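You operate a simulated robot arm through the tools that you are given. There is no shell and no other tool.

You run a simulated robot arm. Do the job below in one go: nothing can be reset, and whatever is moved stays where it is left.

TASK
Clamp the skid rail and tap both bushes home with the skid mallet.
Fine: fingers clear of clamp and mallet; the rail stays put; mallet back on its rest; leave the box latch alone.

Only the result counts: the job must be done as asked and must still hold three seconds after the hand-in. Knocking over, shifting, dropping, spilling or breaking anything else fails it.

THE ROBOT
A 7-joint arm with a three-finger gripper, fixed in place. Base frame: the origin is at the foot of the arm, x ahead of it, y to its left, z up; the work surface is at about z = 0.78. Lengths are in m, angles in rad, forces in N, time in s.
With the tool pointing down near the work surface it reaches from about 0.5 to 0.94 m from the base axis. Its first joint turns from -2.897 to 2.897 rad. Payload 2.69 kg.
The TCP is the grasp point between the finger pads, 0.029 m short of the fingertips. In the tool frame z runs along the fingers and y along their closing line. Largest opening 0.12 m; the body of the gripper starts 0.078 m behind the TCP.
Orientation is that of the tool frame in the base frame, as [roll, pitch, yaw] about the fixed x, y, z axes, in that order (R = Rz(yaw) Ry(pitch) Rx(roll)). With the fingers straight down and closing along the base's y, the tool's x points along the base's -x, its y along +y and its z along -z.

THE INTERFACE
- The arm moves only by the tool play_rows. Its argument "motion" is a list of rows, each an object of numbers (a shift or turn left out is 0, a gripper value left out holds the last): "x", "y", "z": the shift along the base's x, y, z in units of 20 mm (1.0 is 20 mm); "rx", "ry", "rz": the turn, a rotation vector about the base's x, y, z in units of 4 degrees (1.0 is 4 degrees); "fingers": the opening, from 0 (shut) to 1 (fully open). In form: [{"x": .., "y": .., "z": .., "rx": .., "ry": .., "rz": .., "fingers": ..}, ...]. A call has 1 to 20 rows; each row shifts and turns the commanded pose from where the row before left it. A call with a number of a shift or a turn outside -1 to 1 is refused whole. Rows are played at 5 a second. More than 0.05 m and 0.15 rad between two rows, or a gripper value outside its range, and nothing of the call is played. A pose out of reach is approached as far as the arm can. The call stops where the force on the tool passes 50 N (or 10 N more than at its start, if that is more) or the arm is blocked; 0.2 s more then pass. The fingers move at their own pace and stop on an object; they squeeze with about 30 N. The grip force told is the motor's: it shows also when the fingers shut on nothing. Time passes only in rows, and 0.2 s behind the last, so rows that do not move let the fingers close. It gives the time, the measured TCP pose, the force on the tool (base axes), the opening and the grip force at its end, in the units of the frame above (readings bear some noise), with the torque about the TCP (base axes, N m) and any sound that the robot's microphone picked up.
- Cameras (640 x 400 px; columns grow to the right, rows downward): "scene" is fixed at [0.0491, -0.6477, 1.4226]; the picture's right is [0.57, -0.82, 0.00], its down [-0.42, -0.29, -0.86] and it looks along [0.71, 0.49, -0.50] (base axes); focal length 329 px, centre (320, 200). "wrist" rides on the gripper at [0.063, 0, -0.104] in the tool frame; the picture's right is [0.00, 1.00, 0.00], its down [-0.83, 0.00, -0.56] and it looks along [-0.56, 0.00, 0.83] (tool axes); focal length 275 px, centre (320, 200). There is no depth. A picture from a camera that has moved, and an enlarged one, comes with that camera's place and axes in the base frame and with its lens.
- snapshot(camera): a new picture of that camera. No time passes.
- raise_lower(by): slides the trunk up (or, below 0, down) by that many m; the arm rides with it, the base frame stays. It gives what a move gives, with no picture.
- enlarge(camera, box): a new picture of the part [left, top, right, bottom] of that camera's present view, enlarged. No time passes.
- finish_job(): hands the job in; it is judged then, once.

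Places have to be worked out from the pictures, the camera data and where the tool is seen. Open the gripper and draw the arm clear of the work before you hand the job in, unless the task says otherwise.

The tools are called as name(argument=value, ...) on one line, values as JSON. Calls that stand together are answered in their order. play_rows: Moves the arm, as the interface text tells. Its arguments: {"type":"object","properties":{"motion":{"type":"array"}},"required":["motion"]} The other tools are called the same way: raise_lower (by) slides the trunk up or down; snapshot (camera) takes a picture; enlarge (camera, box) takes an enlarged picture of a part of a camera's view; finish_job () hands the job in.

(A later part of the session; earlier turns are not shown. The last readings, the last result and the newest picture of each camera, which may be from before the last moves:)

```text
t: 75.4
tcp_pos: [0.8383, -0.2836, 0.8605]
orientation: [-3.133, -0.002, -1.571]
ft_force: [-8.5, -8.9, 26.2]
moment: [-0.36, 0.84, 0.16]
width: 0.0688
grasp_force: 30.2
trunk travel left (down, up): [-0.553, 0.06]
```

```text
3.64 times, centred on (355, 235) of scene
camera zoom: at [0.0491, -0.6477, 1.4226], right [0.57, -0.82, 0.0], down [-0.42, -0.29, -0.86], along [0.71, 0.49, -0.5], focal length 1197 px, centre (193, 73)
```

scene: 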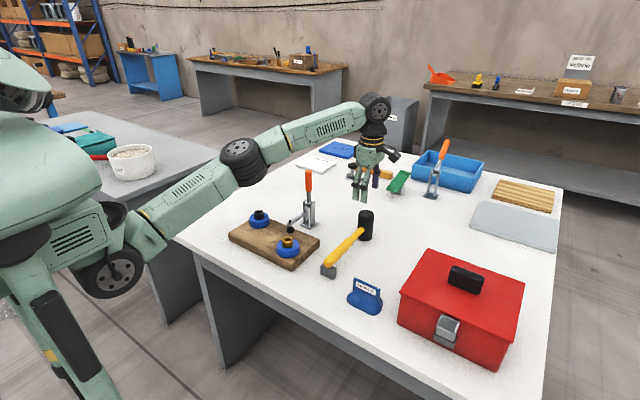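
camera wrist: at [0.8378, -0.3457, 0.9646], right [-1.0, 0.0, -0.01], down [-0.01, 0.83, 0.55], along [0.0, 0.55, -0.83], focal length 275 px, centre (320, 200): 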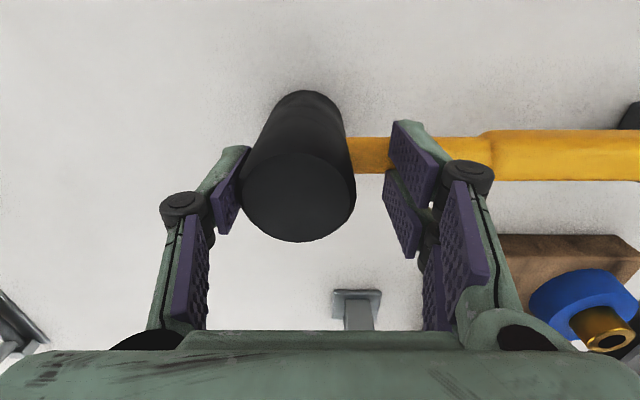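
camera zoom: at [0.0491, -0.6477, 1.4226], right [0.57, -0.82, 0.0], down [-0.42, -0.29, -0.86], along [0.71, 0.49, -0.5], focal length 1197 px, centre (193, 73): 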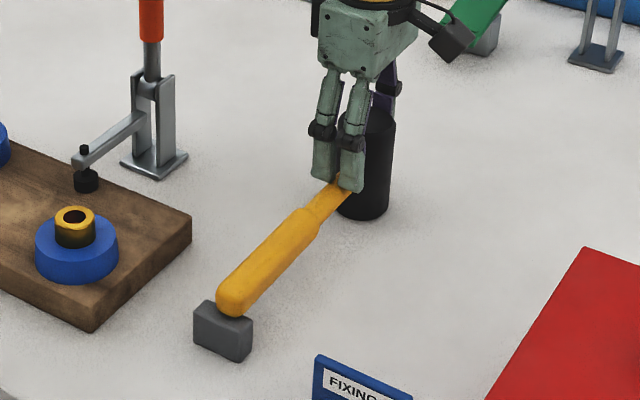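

The fingers jammed at 0.069: the fingertip is wedged on the handle instead of reaching the head. I open again at once and raise a little.

play_rows(motion=[{"fingers": 0.72}, {}, {}, {"z": 0.3}, {}])

snapshot(camera="wrist")

enlarge(camera="scene", box=[310, 180, 400, 290])

```text
t: 76.6
tcp_pos: [0.8407, -0.2815, 0.8617]
orientation: [-3.141, 0.001, -1.571]
ft_force: [-0.5, 0.6, -4.6]
moment: [-0.04, -0.18, 0.02]
width: 0.0846
grasp_force: 0.1
trunk travel left (down, up): [-0.553, 0.06]
```

```text
taken
camera wrist: at [0.8405, -0.345, 0.9651], right [-1.0, 0.0, 0.0], down [0.0, 0.83, 0.56], along [0.0, 0.56, -0.83], focal length 275 px, centre (320, 200)
```

wrist: 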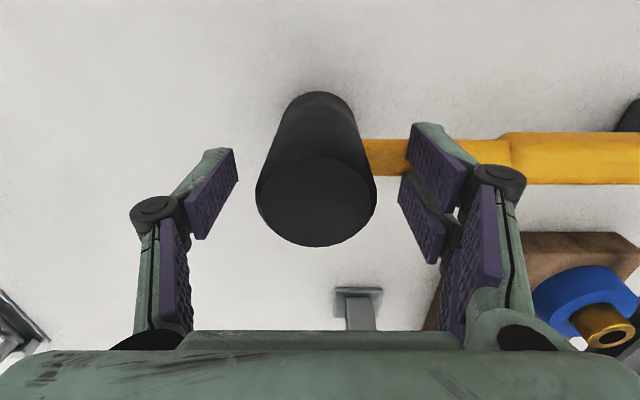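

```text
3.64 times, centred on (355, 235) of scene
camera zoom: at [0.0491, -0.6477, 1.4226], right [0.57, -0.82, 0.0], down [-0.42, -0.29, -0.86], along [0.71, 0.49, -0.5], focal length 1197 px, centre (193, 73)
```

zoom: 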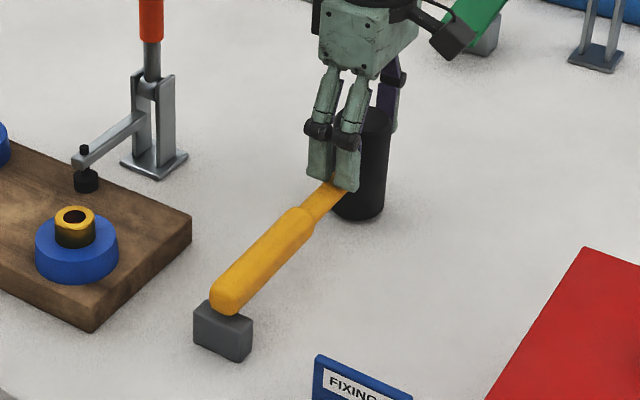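

The reading (-4.6 N, -0.18 Nm) is the mallet's weight: the handle is wedged in the handle-side finger and lifted slightly. I set it back down and look.

play_rows(motion=[{"z": -0.15}, {"z": -0.1}, {}])

enlarge(camera="scene", box=[310, 180, 400, 290])

enlarge(camera="wrist", box=[330, 90, 560, 270])

```text
t: 77.4
tcp_pos: [0.8397, -0.2812, 0.8569]
orientation: [-3.138, 0.002, -1.572]
ft_force: [0.6, 0.2, -3.6]
moment: [-0.01, -0.26, 0.03]
width: 0.0849
grasp_force: 0.0
trunk travel left (down, up): [-0.553, 0.06]
```

```text
3.64 times, centred on (355, 235) of scene
camera zoom: at [0.0491, -0.6477, 1.4226], right [0.57, -0.82, 0.0], down [-0.42, -0.29, -0.86], along [0.71, 0.49, -0.5], focal length 1197 px, centre (193, 73)
```

zoom: 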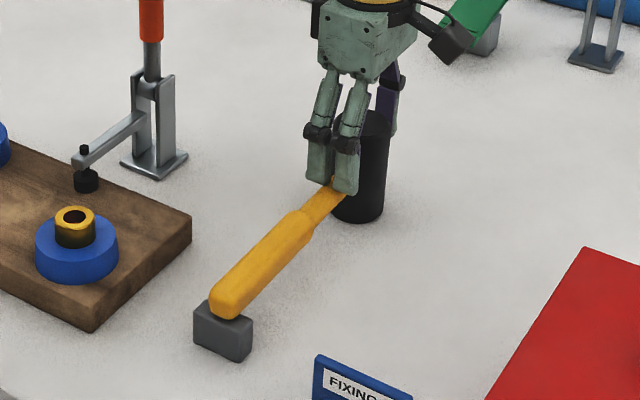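

```text
2.22 times, centred on (445, 180) of wrist
camera zoom: at [0.8405, -0.3444, 0.9613], right [-1.0, -0.01, 0.0], down [-0.01, 0.83, 0.56], along [0.0, 0.56, -0.83], focal length 612 px, centre (42, 244)
```

zoom: 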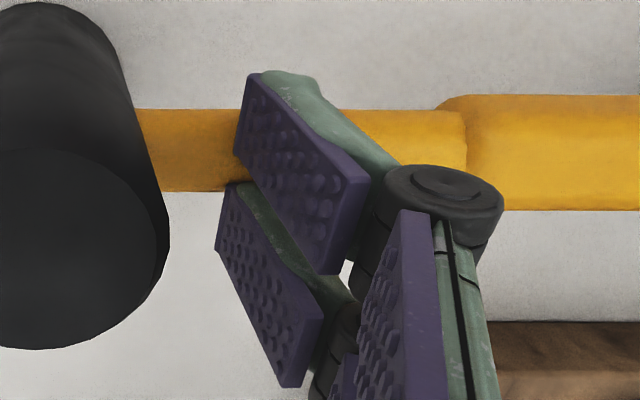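

Still hanging by about 4 N. I lower 2–3 mm more to stand it firmly, then check.

play_rows(motion=[{"z": -0.1}, {}])

```text
t: 78.0
tcp_pos: [0.8409, -0.2822, 0.8562]
orientation: [-3.137, -0.001, -1.571]
ft_force: [2.8, 0.7, 4.1]
moment: [-0.03, 0.23, -0.03]
width: 0.086
grasp_force: 0.1
trunk travel left (down, up): [-0.553, 0.06]
```

The mallet stands on the bench again. To break the wedge I slide the finger along the handle (opening wider) while lifting gently.

play_rows(motion=[{"fingers": 1.0, "z": 0.1}, {"z": 0.2}, {"z": 0.3}, {}])

enlarge(camera="scene", box=[310, 180, 400, 290])

```text
t: 79.0
tcp_pos: [0.8399, -0.281, 0.8659]
orientation: [-3.138, 0.004, -1.571]
ft_force: [-0.1, -0.5, -5.5]
moment: [-0.02, -0.24, -0.01]
width: 0.1165
grasp_force: 0.0
trunk travel left (down, up): [-0.553, 0.06]
```

```text
3.64 times, centred on (355, 235) of scene
camera zoom: at [0.0491, -0.6477, 1.4226], right [0.57, -0.82, 0.0], down [-0.42, -0.29, -0.86], along [0.71, 0.49, -0.5], focal length 1197 px, centre (193, 73)
```

zoom: 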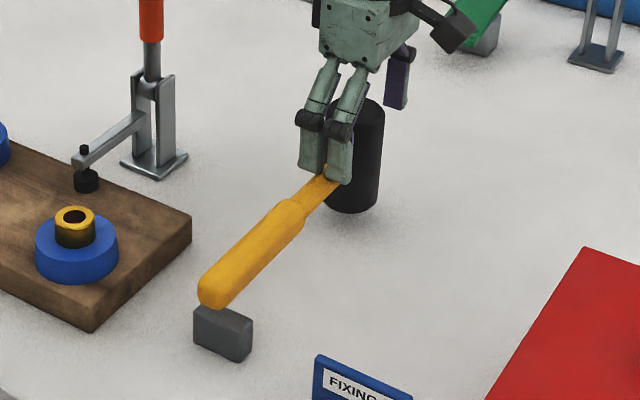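

The mallet came along with the finger, so it's jammed in the forked (two-digit) finger. I look closely before deciding how to free it.

enlarge(camera="scene", box=[335, 195, 385, 245])

snapshot(camera="wrist")

enlarge(camera="wrist", box=[330, 90, 560, 270])

```text
8.00 times, centred on (360, 220) of scene
camera zoom: at [0.0491, -0.6477, 1.4226], right [0.57, -0.82, 0.0], down [-0.42, -0.29, -0.86], along [0.71, 0.49, -0.5], focal length 2634 px, centre (0, 40)
```

zoom: 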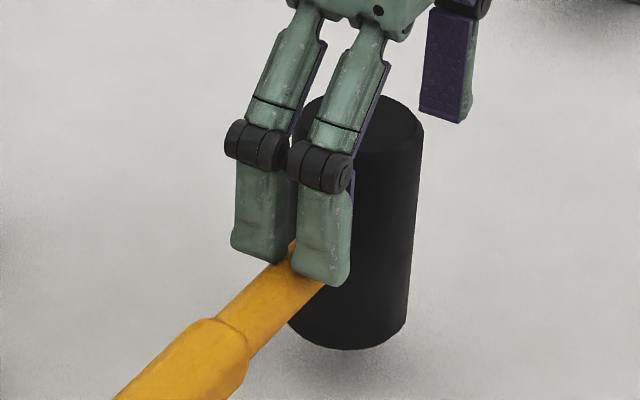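

```text
taken
camera wrist: at [0.8409, -0.3448, 0.9712], right [-1.0, 0.0, 0.0], down [-0.01, 0.83, 0.56], along [0.0, 0.56, -0.83], focal length 275 px, centre (320, 200)
```

wrist: 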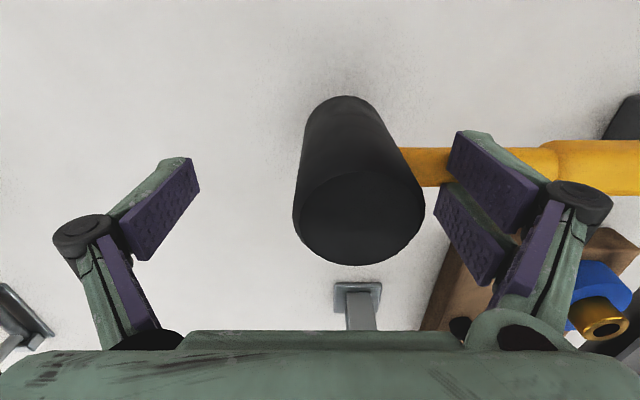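

```text
2.22 times, centred on (445, 180) of wrist
camera zoom: at [0.8409, -0.3448, 0.9712], right [-1.0, 0.0, 0.0], down [-0.01, 0.83, 0.56], along [0.0, 0.56, -0.83], focal length 612 px, centre (42, 244)
```

zoom: 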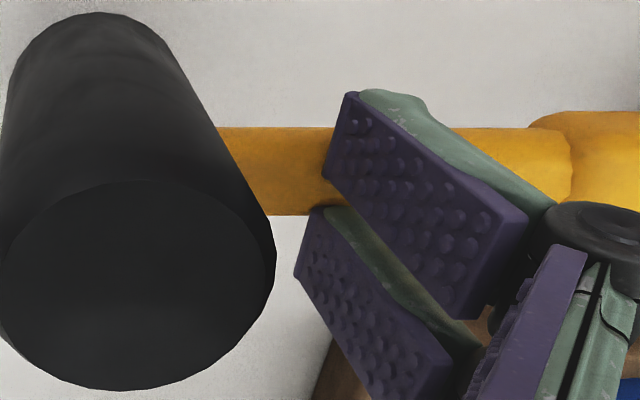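

The handle is stuck between the two digits of that finger. I bring the finger (and mallet) back to its earlier x by setting the opening to 0.72 again, lower it onto bench and rest, then try to work it loose with a small pitch rocking (handle end held by the rest).

play_rows(motion=[{"fingers": 0.72}, {}, {}, {"z": -0.2}, {"z": -0.2}, {"z": -0.06}, {}])

enlarge(camera="scene", box=[310, 180, 400, 290])

```text
t: 80.6
tcp_pos: [0.8403, -0.2821, 0.8584]
orientation: [-3.138, 0.002, -1.571]
ft_force: [0.4, 0.6, -5.9]
moment: [0.01, -0.21, 0.01]
width: 0.0847
grasp_force: 0.0
trunk travel left (down, up): [-0.553, 0.06]
```

```text
3.64 times, centred on (355, 235) of scene
camera zoom: at [0.0491, -0.6477, 1.4226], right [0.57, -0.82, 0.0], down [-0.42, -0.29, -0.86], along [0.71, 0.49, -0.5], focal length 1197 px, centre (193, 73)
```

zoom: 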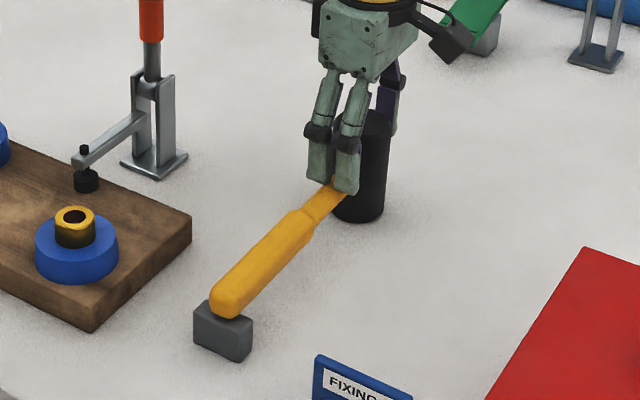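

Just above the bench. I touch down, then rock the tool in pitch (fork height kept by compensating z) and try to lift off.

play_rows(motion=[{"z": -0.12}, {"ry": -0.5, "z": 0.085}, {"ry": -0.5, "z": 0.085}, {"ry": -0.5, "z": 0.085}, {"ry": -0.5, "z": 0.085}, {}])

enlarge(camera="scene", box=[310, 180, 400, 290])

```text
t: 82.0
tcp_pos: [0.841, -0.2825, 0.8628]
orientation: [-2.997, 0.0, -1.57]
ft_force: [-2.8, -0.2, 1.2]
moment: [-0.05, 0.13, 0.0]
width: 0.0885
grasp_force: 1.6
trunk travel left (down, up): [-0.553, 0.06]
```

```text
3.64 times, centred on (355, 235) of scene
camera zoom: at [0.0491, -0.6477, 1.4226], right [0.57, -0.82, 0.0], down [-0.42, -0.29, -0.86], along [0.71, 0.49, -0.5], focal length 1197 px, centre (193, 73)
```

zoom: 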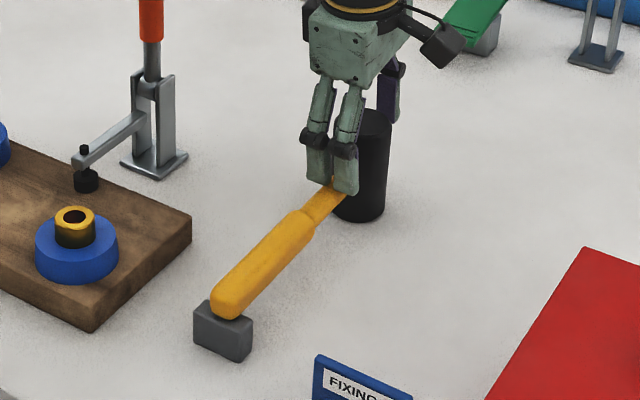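

The tool tilted 8° relative to the mallet with only slight forces — the jam turned. Now I lift gently to see if it lets go.

play_rows(motion=[{"z": 0.1}, {"z": 0.1}, {"z": 0.1}, {}])

enlarge(camera="scene", box=[310, 180, 400, 290])

```text
t: 83.0
tcp_pos: [0.8397, -0.2823, 0.8689]
orientation: [-2.999, 0.002, -1.571]
ft_force: [-0.9, 0.2, -6.2]
moment: [0.02, -0.2, -0.02]
width: 0.0851
grasp_force: 0.0
trunk travel left (down, up): [-0.553, 0.06]
```

```text
3.64 times, centred on (355, 235) of scene
camera zoom: at [0.0491, -0.6477, 1.4226], right [0.57, -0.82, 0.0], down [-0.42, -0.29, -0.86], along [0.71, 0.49, -0.5], focal length 1197 px, centre (193, 73)
```

zoom: 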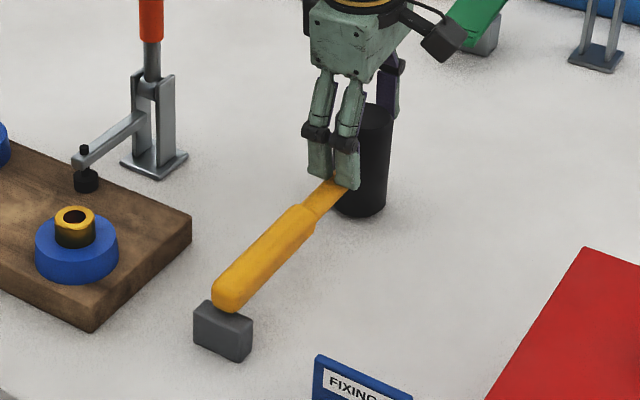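

Still hanging. I level the tool, hold the mallet a millimetre or two above its place, and try closing: with no downward press the finger may slide along the handle once the head meets the other finger.

play_rows(motion=[{"ry": 0.5, "z": -0.085}, {"ry": 0.5, "z": -0.085}, {"ry": 0.5, "z": -0.085}, {"ry": 0.5, "z": -0.085}, {}])

play_rows(motion=[{"fingers": 0.3}, {}, {}, {}, {}])

snapshot(camera="wrist")

enlarge(camera="scene", box=[310, 180, 400, 290])

```text
t: 84.2
tcp_pos: [0.8394, -0.2822, 0.8614]
orientation: [-3.141, 0.0, -1.57]
ft_force: [0.7, 0.0, -2.2]
moment: [-0.01, -0.29, -0.02]
width: 0.0859
grasp_force: 0.1
trunk travel left (down, up): [-0.553, 0.06]
```

```text
t: 85.4
tcp_pos: [0.8407, -0.2831, 0.8641]
orientation: [-3.136, 0.001, -1.571]
ft_force: [1.2, -2.5, 4.7]
moment: [-0.16, -0.67, -0.12]
width: 0.07
grasp_force: 29.4
trunk travel left (down, up): [-0.553, 0.06]
```

```text
taken
camera wrist: at [0.8405, -0.3448, 0.967], right [-1.0, 0.0, -0.01], down [-0.01, 0.83, 0.56], along [0.0, 0.56, -0.83], focal length 275 px, centre (320, 200)
```

wrist: 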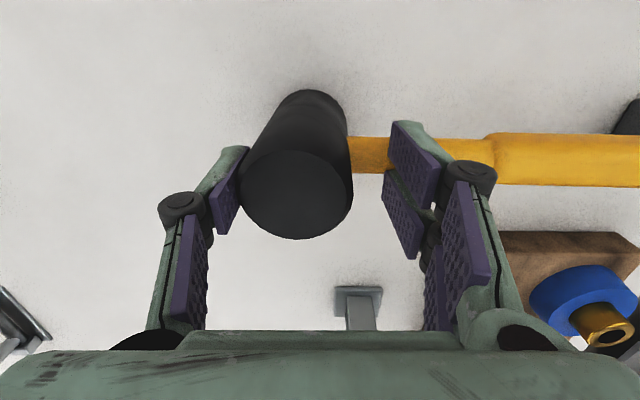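

```text
3.64 times, centred on (355, 235) of scene
camera zoom: at [0.0491, -0.6477, 1.4226], right [0.57, -0.82, 0.0], down [-0.42, -0.29, -0.86], along [0.71, 0.49, -0.5], focal length 1197 px, centre (193, 73)
```

zoom: 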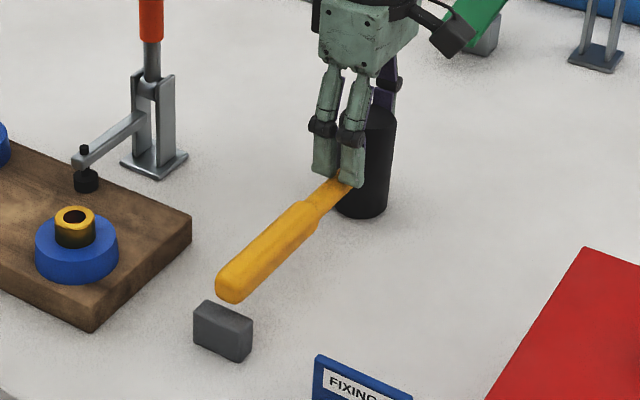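

The squeeze again stalled at 0.07 with the handle following that finger. I zoom in to understand how the handle is caught.

enlarge(camera="scene", box=[340, 198, 376, 236])

enlarge(camera="wrist", box=[330, 100, 460, 220])

```text
10.53 times, centred on (358, 217) of scene
camera zoom: at [0.0491, -0.6477, 1.4226], right [0.57, -0.82, 0.0], down [-0.42, -0.29, -0.86], along [0.71, 0.49, -0.5], focal length 3466 px, centre (-80, 21)
```

zoom: 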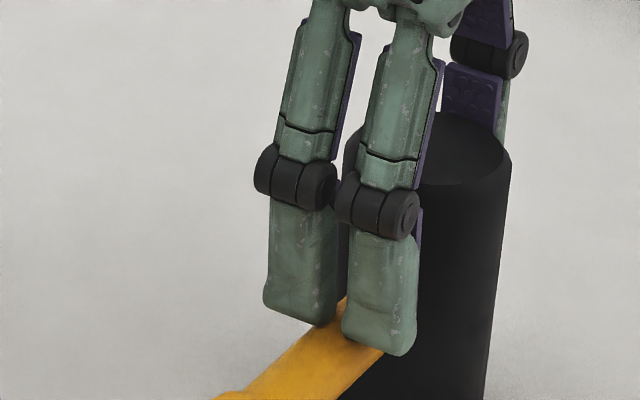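

```text
3.33 times, centred on (395, 160) of wrist
camera zoom: at [0.8405, -0.3448, 0.967], right [-1.0, 0.0, -0.01], down [-0.01, 0.83, 0.56], along [0.0, 0.56, -0.83], focal length 918 px, centre (70, 333)
```

zoom: 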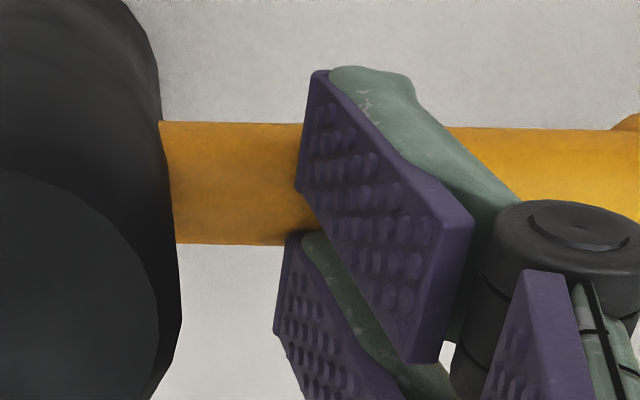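

The digits straddle the handle with an interference fit, but earlier it pivoted in pitch with barely 0.13 Nm. I reopen and rock the tool repeatedly in pitch about that fingertip, with the mallet just supported by rest and bench, so its weight can creep it out of the fork.

play_rows(motion=[{"fingers": 0.72}, {}, {}, {}])

play_rows(motion=[{"ry": -1, "z": 0.17, "x": -0.1}, {"ry": -1, "z": 0.17, "x": -0.1}, {"ry": 1, "z": -0.16, "x": 0.1}, {"ry": 1, "z": -0.16, "x": 0.1}, {"ry": 1, "z": -0.16, "x": 0.1}, {"ry": 1, "z": -0.16, "x": 0.1}, {"ry": -1, "z": 0.17, "x": -0.1}, {"ry": -1, "z": 0.17, "x": -0.1}, {"ry": -1, "z": 0.17, "x": -0.1}, {"ry": -1, "z": 0.17, "x": -0.1}, {"ry": 1, "z": -0.16, "x": 0.1}, {"ry": 1, "z": -0.16, "x": 0.1}, {"ry": 1, "z": -0.16, "x": 0.1}, {"ry": 1, "z": -0.16, "x": 0.1}, {"ry": -1, "z": 0.17, "x": -0.1}, {"ry": -1, "z": 0.17, "x": -0.1}, {}])

enlarge(camera="scene", box=[310, 180, 400, 290])

```text
t: 86.4
tcp_pos: [0.8406, -0.281, 0.8614]
orientation: [-3.137, -0.001, -1.57]
ft_force: [1.2, 0.0, -3.5]
moment: [0.01, -0.34, 0.0]
width: 0.0852
grasp_force: 0.1
trunk travel left (down, up): [-0.553, 0.06]
```

```text
t: 90.0
tcp_pos: [0.8402, -0.2814, 0.8632]
orientation: [-3.137, -0.001, -1.573]
ft_force: [0.0, 0.3, -4.5]
moment: [0.01, -0.24, -0.01]
width: 0.0853
grasp_force: 0.1
trunk travel left (down, up): [-0.553, 0.06]
```

```text
3.64 times, centred on (355, 235) of scene
camera zoom: at [0.0491, -0.6477, 1.4226], right [0.57, -0.82, 0.0], down [-0.42, -0.29, -0.86], along [0.71, 0.49, -0.5], focal length 1197 px, centre (193, 73)
```

zoom: 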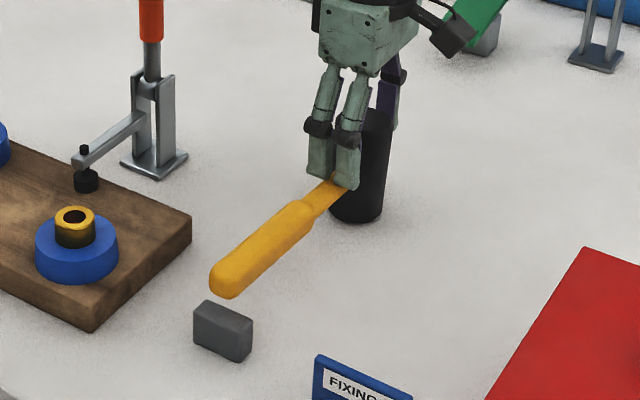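

The mallet pivots but still hangs on. By geometry the hold is probably only slightly above its weight, so I set it flat again and combine a pitch turn (handle end braced on the rest) with a small lift, so the turning breaks the friction.

play_rows(motion=[{"z": -0.1}, {"z": -0.15}, {"z": -0.1}, {}])

enlarge(camera="scene", box=[310, 180, 400, 290])

```text
t: 91.0
tcp_pos: [0.8406, -0.2824, 0.8563]
orientation: [-3.14, -0.001, -1.572]
ft_force: [-1.2, 0.1, -1.8]
moment: [-0.01, -0.17, -0.01]
width: 0.0878
grasp_force: 0.2
trunk travel left (down, up): [-0.553, 0.06]
```

```text
3.64 times, centred on (355, 235) of scene
camera zoom: at [0.0491, -0.6477, 1.4226], right [0.57, -0.82, 0.0], down [-0.42, -0.29, -0.86], along [0.71, 0.49, -0.5], focal length 1197 px, centre (193, 73)
```

zoom: 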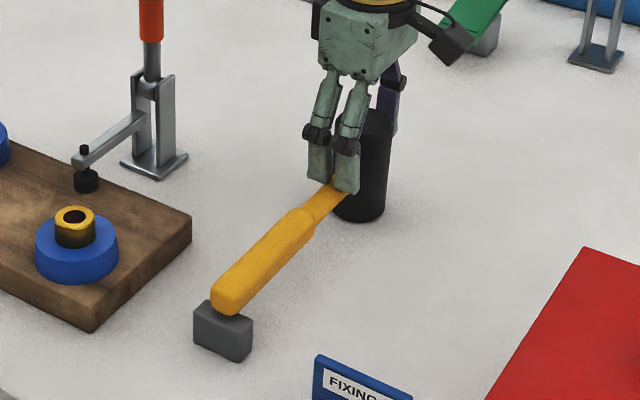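

It's flat on rest and bench again. Now the turning lift.

play_rows(motion=[{"ry": -1, "z": 0.22, "x": -0.1}, {"ry": -1, "z": 0.22, "x": -0.1}, {"ry": -1, "z": 0.25, "x": -0.1}, {"ry": -1, "z": 0.25, "x": -0.1}, {"ry": -1, "z": 0.25, "x": -0.1}, {}])

enlarge(camera="scene", box=[310, 180, 400, 290])

```text
t: 92.4
tcp_pos: [0.8304, -0.2811, 0.8791]
orientation: [-2.789, 0.003, -1.57]
ft_force: [0.1, -0.5, -4.2]
moment: [0.01, -0.14, -0.02]
width: 0.0862
grasp_force: 0.0
trunk travel left (down, up): [-0.553, 0.06]
```

```text
3.64 times, centred on (355, 235) of scene
camera zoom: at [0.0491, -0.6477, 1.4226], right [0.57, -0.82, 0.0], down [-0.42, -0.29, -0.86], along [0.71, 0.49, -0.5], focal length 1197 px, centre (193, 73)
```

zoom: 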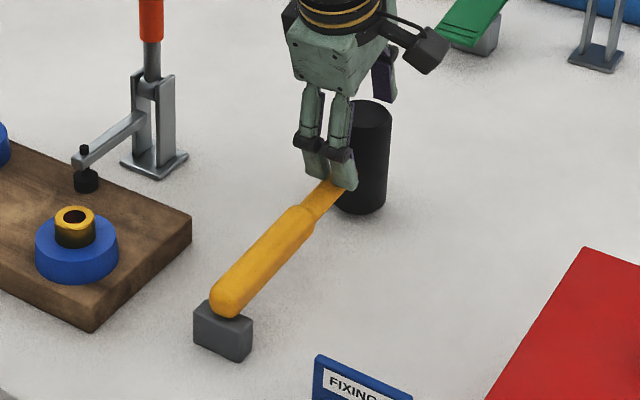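

Still caught, so I'll lever it out: tilt to about 50° so the opposite fingertip comes over the mallet head's top; pressing the head onto the bench while that side pulls up will draw the fork off the handle. First the tilt, keeping the fork tip where it is.

play_rows(motion=[{"ry": -1, "x": -0.2, "z": -0.08}, {"ry": -1, "x": -0.2, "z": -0.05}, {"ry": -1, "x": -0.2, "z": 0.0}, {"ry": -1, "x": -0.2, "z": 0.0}, {"ry": -1, "x": -0.2, "z": 0.03}, {"ry": -1, "x": -0.2, "z": 0.04}, {"ry": -1, "x": -0.2, "z": 0.04}, {"ry": -0.5, "x": -0.1, "z": 0.02}, {}])

enlarge(camera="scene", box=[310, 180, 400, 290])

snapshot(camera="wrist")

```text
t: 94.4
tcp_pos: [0.8004, -0.2813, 0.8787]
orientation: [-2.268, 0.0, -1.568]
ft_force: [0.2, -2.6, 3.4]
moment: [-0.12, -0.02, 0.04]
width: 0.0888
grasp_force: 0.0
trunk travel left (down, up): [-0.553, 0.06]
```

```text
3.64 times, centred on (355, 235) of scene
camera zoom: at [0.0491, -0.6477, 1.4226], right [0.57, -0.82, 0.0], down [-0.42, -0.29, -0.86], along [0.71, 0.49, -0.5], focal length 1197 px, centre (193, 73)
```

zoom: 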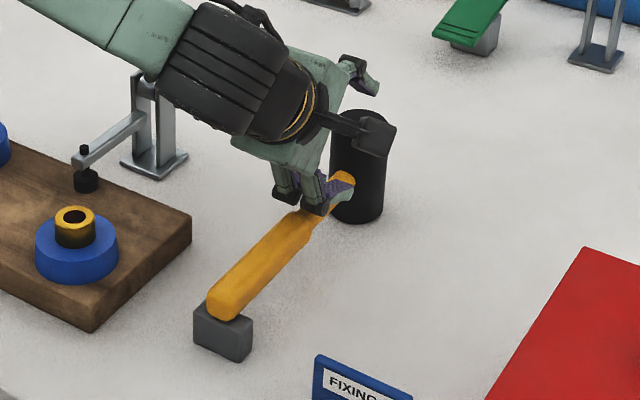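

```text
taken
camera wrist: at [0.7204, -0.3443, 0.9462], right [-0.64, 0.0, -0.77], down [-0.43, 0.83, 0.35], along [0.64, 0.56, -0.53], focal length 275 px, centre (320, 200)
```

wrist: 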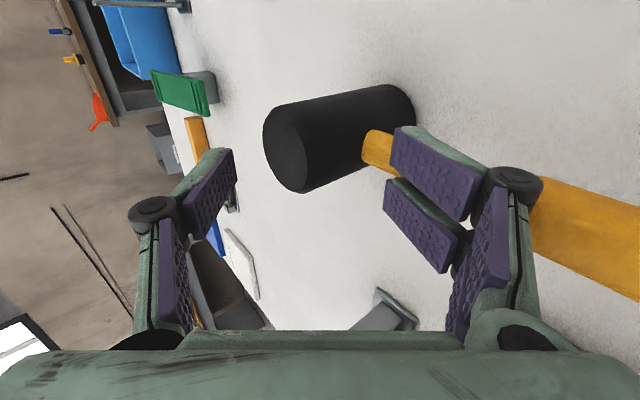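

The tool is tilted 50° with the mallet still flat on its place and forces near zero. I test a small pull-out along the finger direction.

play_rows(motion=[{"x": -0.15, "z": 0.13}, {"x": -0.1, "z": 0.09}, {}])

enlarge(camera="scene", box=[310, 180, 400, 290])

```text
t: 95.2
tcp_pos: [0.7954, -0.2798, 0.8861]
orientation: [-2.264, 0.0, -1.569]
ft_force: [1.7, 2.1, 1.9]
moment: [0.07, -0.07, -0.04]
width: 0.0862
grasp_force: 0.0
trunk travel left (down, up): [-0.553, 0.06]
```

```text
3.64 times, centred on (355, 235) of scene
camera zoom: at [0.0491, -0.6477, 1.4226], right [0.57, -0.82, 0.0], down [-0.42, -0.29, -0.86], along [0.71, 0.49, -0.5], focal length 1197 px, centre (193, 73)
```

zoom: 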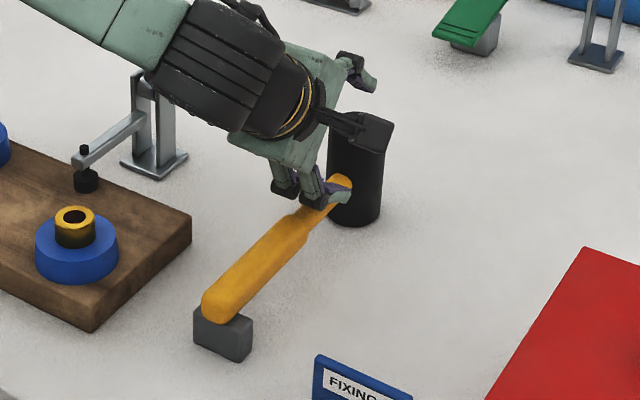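

No weight on the tool now (fz ≈ +2, width back to its free value); the mallet slid about 4 mm with it. I lift straight up a little to see if it stays down.

play_rows(motion=[{"z": 0.15}, {"z": 0.15}, {}])

enlarge(camera="scene", box=[310, 180, 400, 290])

```text
t: 96.0
tcp_pos: [0.7953, -0.2824, 0.8901]
orientation: [-2.266, 0.0, -1.569]
ft_force: [0.6, 0.1, -0.5]
moment: [0.02, -0.01, -0.01]
width: 0.0864
grasp_force: 0.0
trunk travel left (down, up): [-0.553, 0.06]
```

```text
3.64 times, centred on (355, 235) of scene
camera zoom: at [0.0491, -0.6477, 1.4226], right [0.57, -0.82, 0.0], down [-0.42, -0.29, -0.86], along [0.71, 0.49, -0.5], focal length 1197 px, centre (193, 73)
```

zoom: 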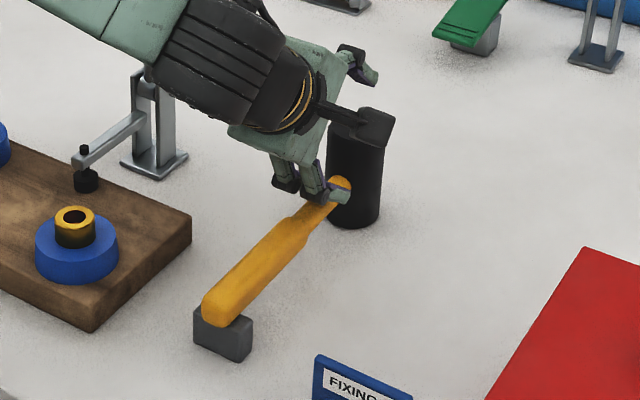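

It's free: no load, and the mallet stays on its rest. I rise clear and level the tool.

play_rows(motion=[{"z": 0.5}, {"z": 1}, {"z": 1}, {"z": 1}, {"z": 1}, {"ry": 1, "z": 0.2}, {"ry": 1}, {"ry": 1}, {"ry": 1}, {"ry": 1}, {"ry": 1}, {"ry": 1}, {"ry": 1}, {"ry": 1}, {"ry": 1}, {"ry": 1}, {"ry": 1}, {"ry": 0.5}, {}])

snapshot(camera="scene")

enlarge(camera="scene", box=[310, 180, 400, 290])

snapshot(camera="wrist")

```text
t: 100.0
tcp_pos: [0.7937, -0.2813, 0.9841]
orientation: [-3.139, 0.0, -1.569]
ft_force: [0.4, -0.4, -0.6]
moment: [-0.04, 0.01, 0.0]
width: 0.0864
grasp_force: 0.1
trunk travel left (down, up): [-0.553, 0.06]
```

```text
taken
```

scene: 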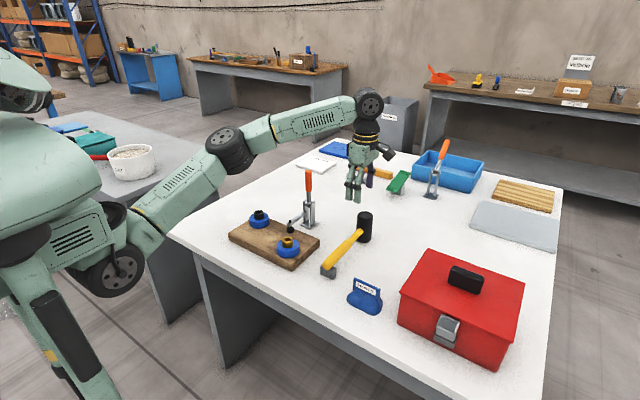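

```text
3.64 times, centred on (355, 235) of scene
camera zoom: at [0.0491, -0.6477, 1.4226], right [0.57, -0.82, 0.0], down [-0.42, -0.29, -0.86], along [0.71, 0.49, -0.5], focal length 1197 px, centre (193, 73)
```

zoom: 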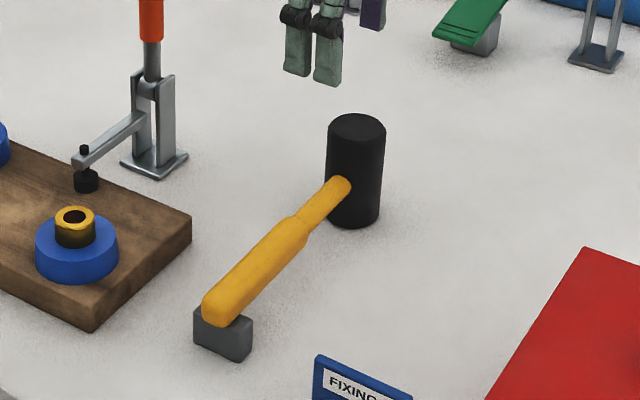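

```text
taken
camera wrist: at [0.7955, -0.3444, 1.0886], right [-1.0, 0.0, 0.0], down [-0.01, 0.83, 0.56], along [0.0, 0.56, -0.83], focal length 275 px, centre (320, 200)
```

wrist: 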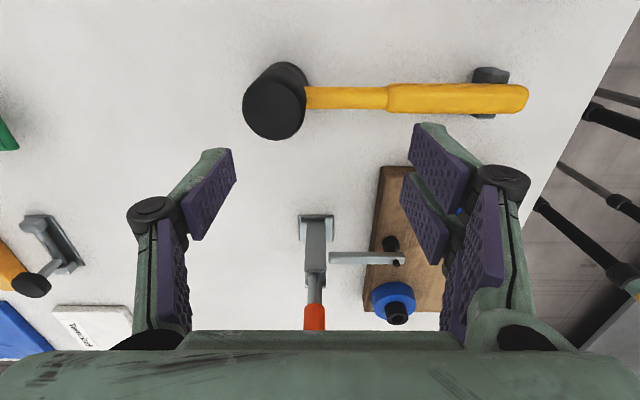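

The mallet is back on its rest and the gripper is free. Better: turn the gripper the other way round so the single-digit finger (not the forked one) sits over the handle root and bears squarely on its top. I rotate 180° at this safe height.

play_rows(motion=[{"rz": -1, "x": 0.1}, {"rz": -1, "x": 0.1}, {"rz": -1, "x": 0.1}, {"rz": -1, "x": 0.1}, {"rz": -1, "x": 0.1}, {"rz": -1, "x": 0.1}, {"rz": -1, "x": 0.1}, {"rz": -1, "x": 0.1}, {"rz": -1, "x": 0.1}, {"rz": -1, "x": 0.1}, {"rz": -1, "x": 0.1}, {"rz": -1, "x": 0.1}, {"rz": -1, "x": 0.1}, {"rz": -1, "x": 0.1}, {"rz": -1, "x": 0.1}, {"rz": -1, "x": 0.1}, {"rz": -1, "x": 0.1}, {"rz": -1, "x": 0.1}, {"rz": -1, "x": 0.1}, {"rz": -1, "x": 0.1}])

play_rows(motion=[{"rz": -1}, {"rz": -1}, {"rz": -1}, {"rz": -1}, {"rz": -1}, {"rz": -1}, {"rz": -1}, {"rz": -1}, {"rz": -1}, {"rz": -1}, {"rz": -1}, {"rz": -1}, {"rz": -1}, {"rz": -1}, {"rz": -1}, {"rz": -1}, {"rz": -1}, {"rz": -1}, {"rz": -1}, {"rz": -1}])

play_rows(motion=[{"rz": -1}, {"rz": -1}, {"rz": -1}, {"rz": -1}, {"rz": -1}, {}])

snapshot(camera="wrist")

snapshot(camera="scene")

```text
t: 104.2
tcp_pos: [0.8342, -0.2822, 0.9833]
orientation: [-3.139, 0.002, -2.969]
ft_force: [-0.2, 0.2, 0.7]
moment: [0.0, 0.02, -0.03]
width: 0.0862
grasp_force: 0.1
trunk travel left (down, up): [-0.553, 0.06]
```

```text
t: 108.4
tcp_pos: [0.8284, -0.2756, 0.9767]
orientation: [-3.138, 0.004, 2.48]
ft_force: [0.1, 0.6, 0.6]
moment: [0.0, 0.0, 0.02]
width: 0.0865
grasp_force: 0.0
out of reach, approached as far as the arm can: row 12, 13, 14, 15, 16, 17, 18, 19, 20
trunk travel left (down, up): [-0.553, 0.06]
```

```text
t: 109.8
tcp_pos: [0.8226, -0.2533, 0.9533]
orientation: [-3.139, 0.004, 2.41]
ft_force: [-0.1, 0.4, 1.0]
moment: [0.01, -0.04, 0.04]
width: 0.0868
grasp_force: 0.1
out of reach, approached as far as the arm can: row 1, 2, 3, 4, 5
trunk travel left (down, up): [-0.553, 0.06]
```

```text
taken
camera wrist: at [0.7746, -0.2107, 1.0573], right [0.66, 0.75, 0.0], down [0.62, -0.55, 0.56], along [0.42, -0.37, -0.83], focal length 275 px, centre (320, 200)
```

wrist: 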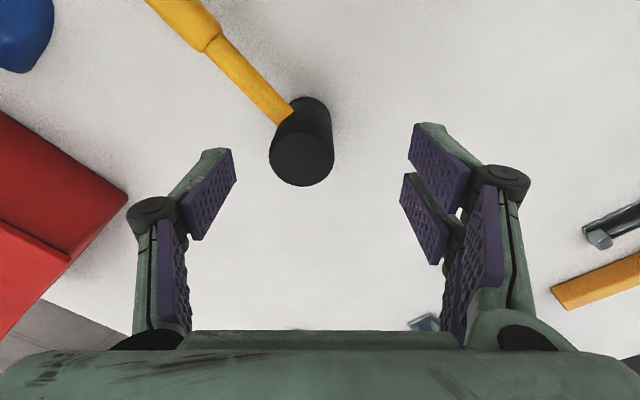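

```text
taken
```

scene: 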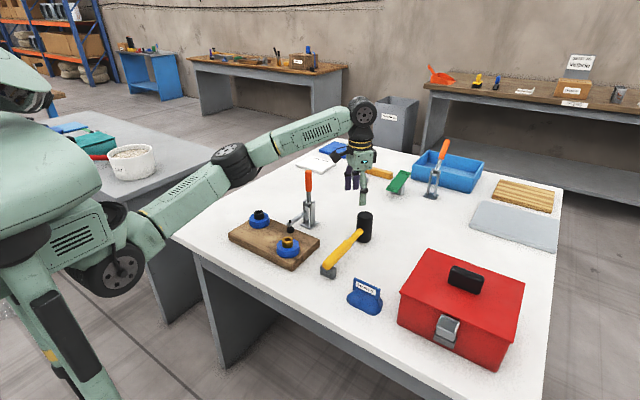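

The wrist's joint limit stops this direction at about -42°, but the range the other way should allow +270°, which gives the same finger arrangement. I rotate the long way round at a safe height.

play_rows(motion=[{"rz": 1, "z": 0.3, "y": -0.2}, {"rz": 1, "z": 0.3, "y": -0.2}, {"rz": 1, "z": 0.3, "y": -0.2}, {"rz": 1, "z": 0.3, "y": -0.2}, {"rz": 1, "z": 0.3, "y": -0.2}, {"rz": 1, "y": -0.2, "x": -0.2}, {"rz": 1, "y": -0.1, "x": -0.2}, {"rz": 1, "x": -0.2}, {"rz": 1, "x": -0.2}, {"rz": 1, "x": -0.2}, {"rz": 1}, {"rz": 1}, {"rz": 1}, {"rz": 1}, {"rz": 1}, {"rz": 1}, {"rz": 1}, {"rz": 1}, {"rz": 1}, {"rz": 1}])

play_rows(motion=[{"rz": 1}, {"rz": 1}, {"rz": 1}, {"rz": 1}, {"rz": 1}, {"rz": 1}, {"rz": 1}, {"rz": 1}, {"rz": 1}, {"rz": 1}, {"rz": 1}, {"rz": 1}, {"rz": 1}, {"rz": 1}, {"rz": 1}, {"rz": 1}, {"rz": 1}, {"rz": 1}, {"rz": 1}, {"rz": 1}])

play_rows(motion=[{"rz": 1}, {"rz": 1}, {"rz": 1}, {"rz": 1}, {"rz": 1}, {"rz": 1}, {"rz": 1}, {"rz": 1}, {"rz": 1}, {"rz": 1}, {"rz": 1}, {"rz": 1}, {"rz": 1}, {"rz": 1}, {"rz": 1}, {"rz": 1}, {"rz": 1}, {"rz": 1}, {"rz": 1}, {"rz": 1}])

```text
t: 114.0
tcp_pos: [0.8015, -0.2793, 0.9831]
orientation: [-3.137, 0.004, -2.474]
ft_force: [0.9, -0.2, -1.1]
moment: [-0.01, 0.0, -0.01]
width: 0.0864
grasp_force: 0.0
trunk travel left (down, up): [-0.553, 0.06]
```

```text
t: 118.2
tcp_pos: [0.8023, -0.2802, 0.9826]
orientation: [-3.139, 0.003, -1.077]
ft_force: [0.2, 0.3, 0.6]
moment: [0.02, -0.02, 0.04]
width: 0.0864
grasp_force: 0.0
trunk travel left (down, up): [-0.553, 0.06]
```

```text
t: 122.4
tcp_pos: [0.8023, -0.2791, 0.9829]
orientation: [-3.14, 0.003, 0.317]
ft_force: [0.3, -0.9, 0.0]
moment: [0.0, -0.02, 0.01]
width: 0.0863
grasp_force: 0.1
trunk travel left (down, up): [-0.553, 0.06]
```

Rotation continues without a limit (yaw 0.317). Eighteen more rows to reach yaw 1.571.

play_rows(motion=[{"rz": 1}, {"rz": 1}, {"rz": 1}, {"rz": 1}, {"rz": 1}, {"rz": 1}, {"rz": 1}, {"rz": 1}, {"rz": 1}, {"rz": 1}, {"rz": 1}, {"rz": 1}, {"rz": 1}, {"rz": 1}, {"rz": 1}, {"rz": 1}, {"rz": 1}, {"rz": 0.96}, {}])

snapshot(camera="wrist")

snapshot(camera="scene")

```text
t: 126.4
tcp_pos: [0.8022, -0.2794, 0.9829]
orientation: [-3.14, 0.003, 1.571]
ft_force: [0.2, 0.1, 0.3]
moment: [-0.03, 0.01, 0.03]
width: 0.0862
grasp_force: 0.0
trunk travel left (down, up): [-0.553, 0.06]
```

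```text
taken
camera wrist: at [0.8022, -0.2156, 1.0872], right [1.0, 0.01, 0.0], down [0.01, -0.83, 0.56], along [0.0, -0.56, -0.83], focal length 275 px, centre (320, 200)
```

wrist: 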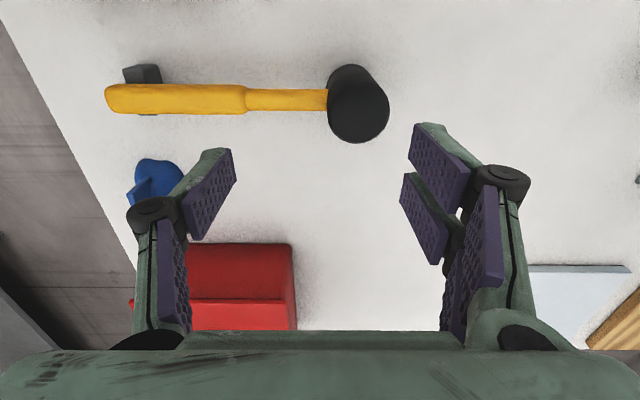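

```text
taken
```

scene: 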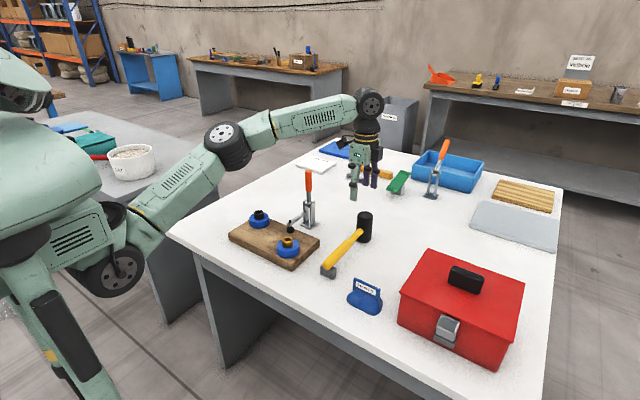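

Reached: the single-digit finger is now on the handle (-x) side. I measure the head centre from this view.

enlarge(camera="wrist", box=[290, 40, 430, 160])

enlarge(camera="wrist", box=[90, 50, 260, 180])

```text
3.33 times, centred on (360, 100) of wrist
camera zoom: at [0.8022, -0.2156, 1.0872], right [1.0, 0.01, 0.0], down [0.01, -0.83, 0.56], along [0.0, -0.56, -0.83], focal length 918 px, centre (187, 533)
```

zoom: 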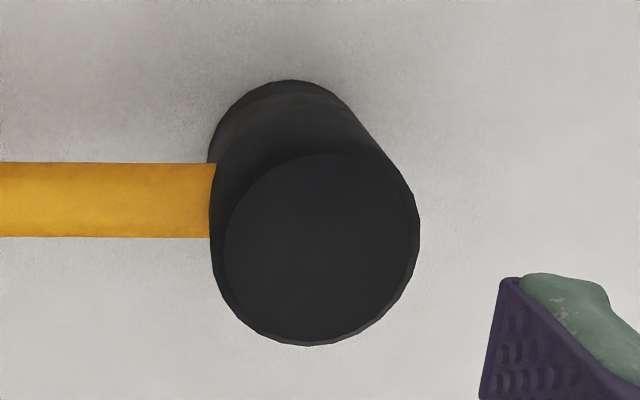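

```text
3.08 times, centred on (175, 115) of wrist
camera zoom: at [0.8022, -0.2156, 1.0872], right [1.0, 0.01, 0.0], down [0.01, -0.83, 0.56], along [0.0, -0.56, -0.83], focal length 847 px, centre (766, 462)
```

zoom: 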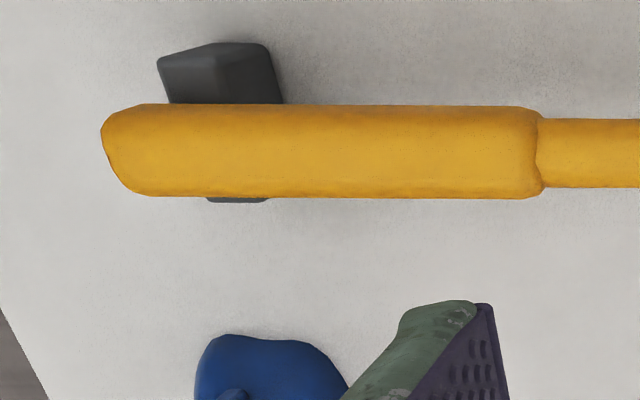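

Head centre now about (0.832, -0.2805). I move over it and descend to z ≈ 0.884.

play_rows(motion=[{"x": 0.5}, {"x": 0.5}, {"x": 0.48, "y": -0.05}, {"z": -1}, {"z": -1}, {"z": -1}, {"z": -1}, {"z": -0.9}, {}])

snapshot(camera="wrist")

enlarge(camera="scene", box=[330, 190, 390, 250])

```text
t: 128.4
tcp_pos: [0.8325, -0.2799, 0.8858]
orientation: [-3.139, 0.003, 1.571]
ft_force: [-0.1, -0.4, 0.8]
moment: [0.05, 0.0, -0.01]
width: 0.0864
grasp_force: 0.1
trunk travel left (down, up): [-0.553, 0.06]
```

```text
taken
camera wrist: at [0.8315, -0.2165, 0.9901], right [1.0, 0.0, 0.0], down [0.01, -0.83, 0.56], along [0.0, -0.56, -0.83], focal length 275 px, centre (320, 200)
```

wrist: 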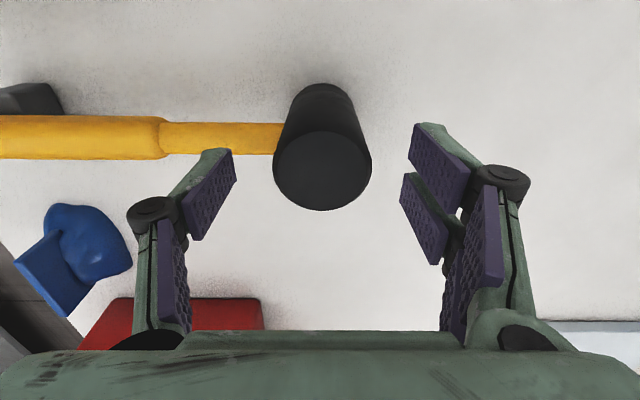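

```text
6.67 times, centred on (360, 220) of scene
camera zoom: at [0.0491, -0.6477, 1.4226], right [0.57, -0.82, 0.0], down [-0.42, -0.29, -0.86], along [0.71, 0.49, -0.5], focal length 2195 px, centre (53, 67)
```

zoom: 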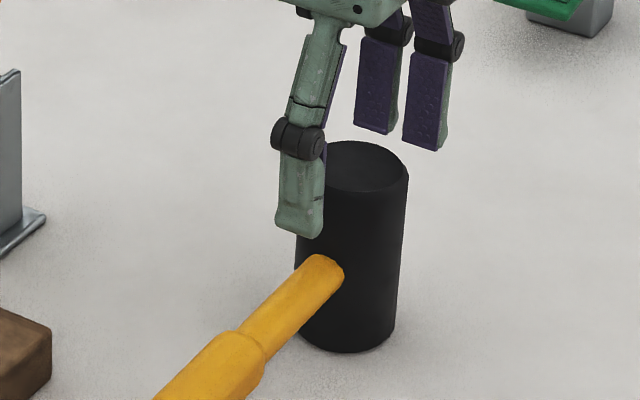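

The single finger hangs right over the handle root. I lower in small steps to feel its top.

play_rows(motion=[{"z": -0.2}, {"z": -0.2}, {"z": -0.2}, {"z": -0.1}, {}])

```text
t: 129.6
tcp_pos: [0.8305, -0.2799, 0.8718]
orientation: [-3.138, 0.005, 1.571]
ft_force: [0.5, -0.1, -0.4]
moment: [0.03, 0.03, -0.02]
width: 0.0867
grasp_force: 0.1
trunk travel left (down, up): [-0.553, 0.06]
```

play_rows(motion=[{"z": -0.1}, {"z": -0.1}, {}])

```text
t: 130.4
tcp_pos: [0.8315, -0.28, 0.8673]
orientation: [-3.138, 0.003, 1.572]
ft_force: [0.2, 0.0, 0.2]
moment: [-0.01, 0.02, -0.03]
width: 0.0866
grasp_force: 0.0
trunk travel left (down, up): [-0.553, 0.06]
```

play_rows(motion=[{"z": -0.1}, {}])

enlarge(camera="scene", box=[335, 195, 385, 245])

```text
t: 131.0
tcp_pos: [0.8321, -0.2801, 0.8648]
orientation: [-3.139, 0.004, 1.569]
ft_force: [0.2, -0.2, 0.3]
moment: [0.04, -0.02, -0.01]
width: 0.0866
grasp_force: 0.1
trunk travel left (down, up): [-0.553, 0.06]
```

```text
8.00 times, centred on (360, 220) of scene
camera zoom: at [0.0491, -0.6477, 1.4226], right [0.57, -0.82, 0.0], down [-0.42, -0.29, -0.86], along [0.71, 0.49, -0.5], focal length 2634 px, centre (0, 40)
```

zoom: 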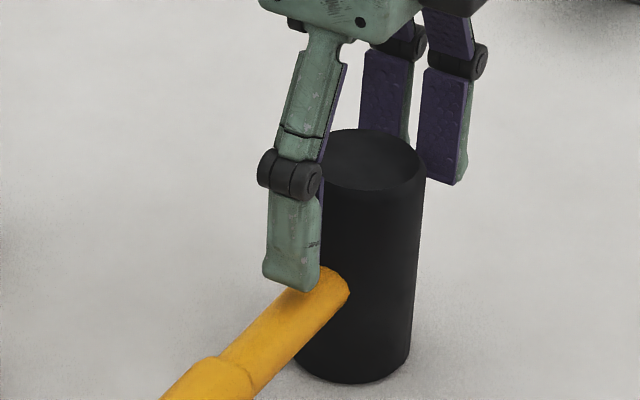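

play_rows(motion=[{"z": -0.1}, {}])

```text
t: 131.6
tcp_pos: [0.8305, -0.2801, 0.8639]
orientation: [-3.141, 0.003, 1.572]
ft_force: [0.5, -0.7, -0.3]
moment: [0.02, 0.01, -0.02]
width: 0.0863
grasp_force: 0.0
trunk travel left (down, up): [-0.553, 0.06]
```

play_rows(motion=[{"z": -0.1}, {}])

```text
t: 132.2
tcp_pos: [0.8314, -0.2803, 0.862]
orientation: [-3.139, 0.005, 1.573]
ft_force: [0.1, 0.4, 0.1]
moment: [0.04, -0.01, 0.03]
width: 0.0863
grasp_force: 0.1
trunk travel left (down, up): [-0.553, 0.06]
```

play_rows(motion=[{"z": -0.1}, {}])

```text
t: 132.8
tcp_pos: [0.8302, -0.2791, 0.8591]
orientation: [-3.136, 0.003, 1.57]
ft_force: [0.7, -0.2, -0.2]
moment: [-0.02, 0.01, -0.01]
width: 0.0864
grasp_force: 0.1
trunk travel left (down, up): [-0.553, 0.06]
```

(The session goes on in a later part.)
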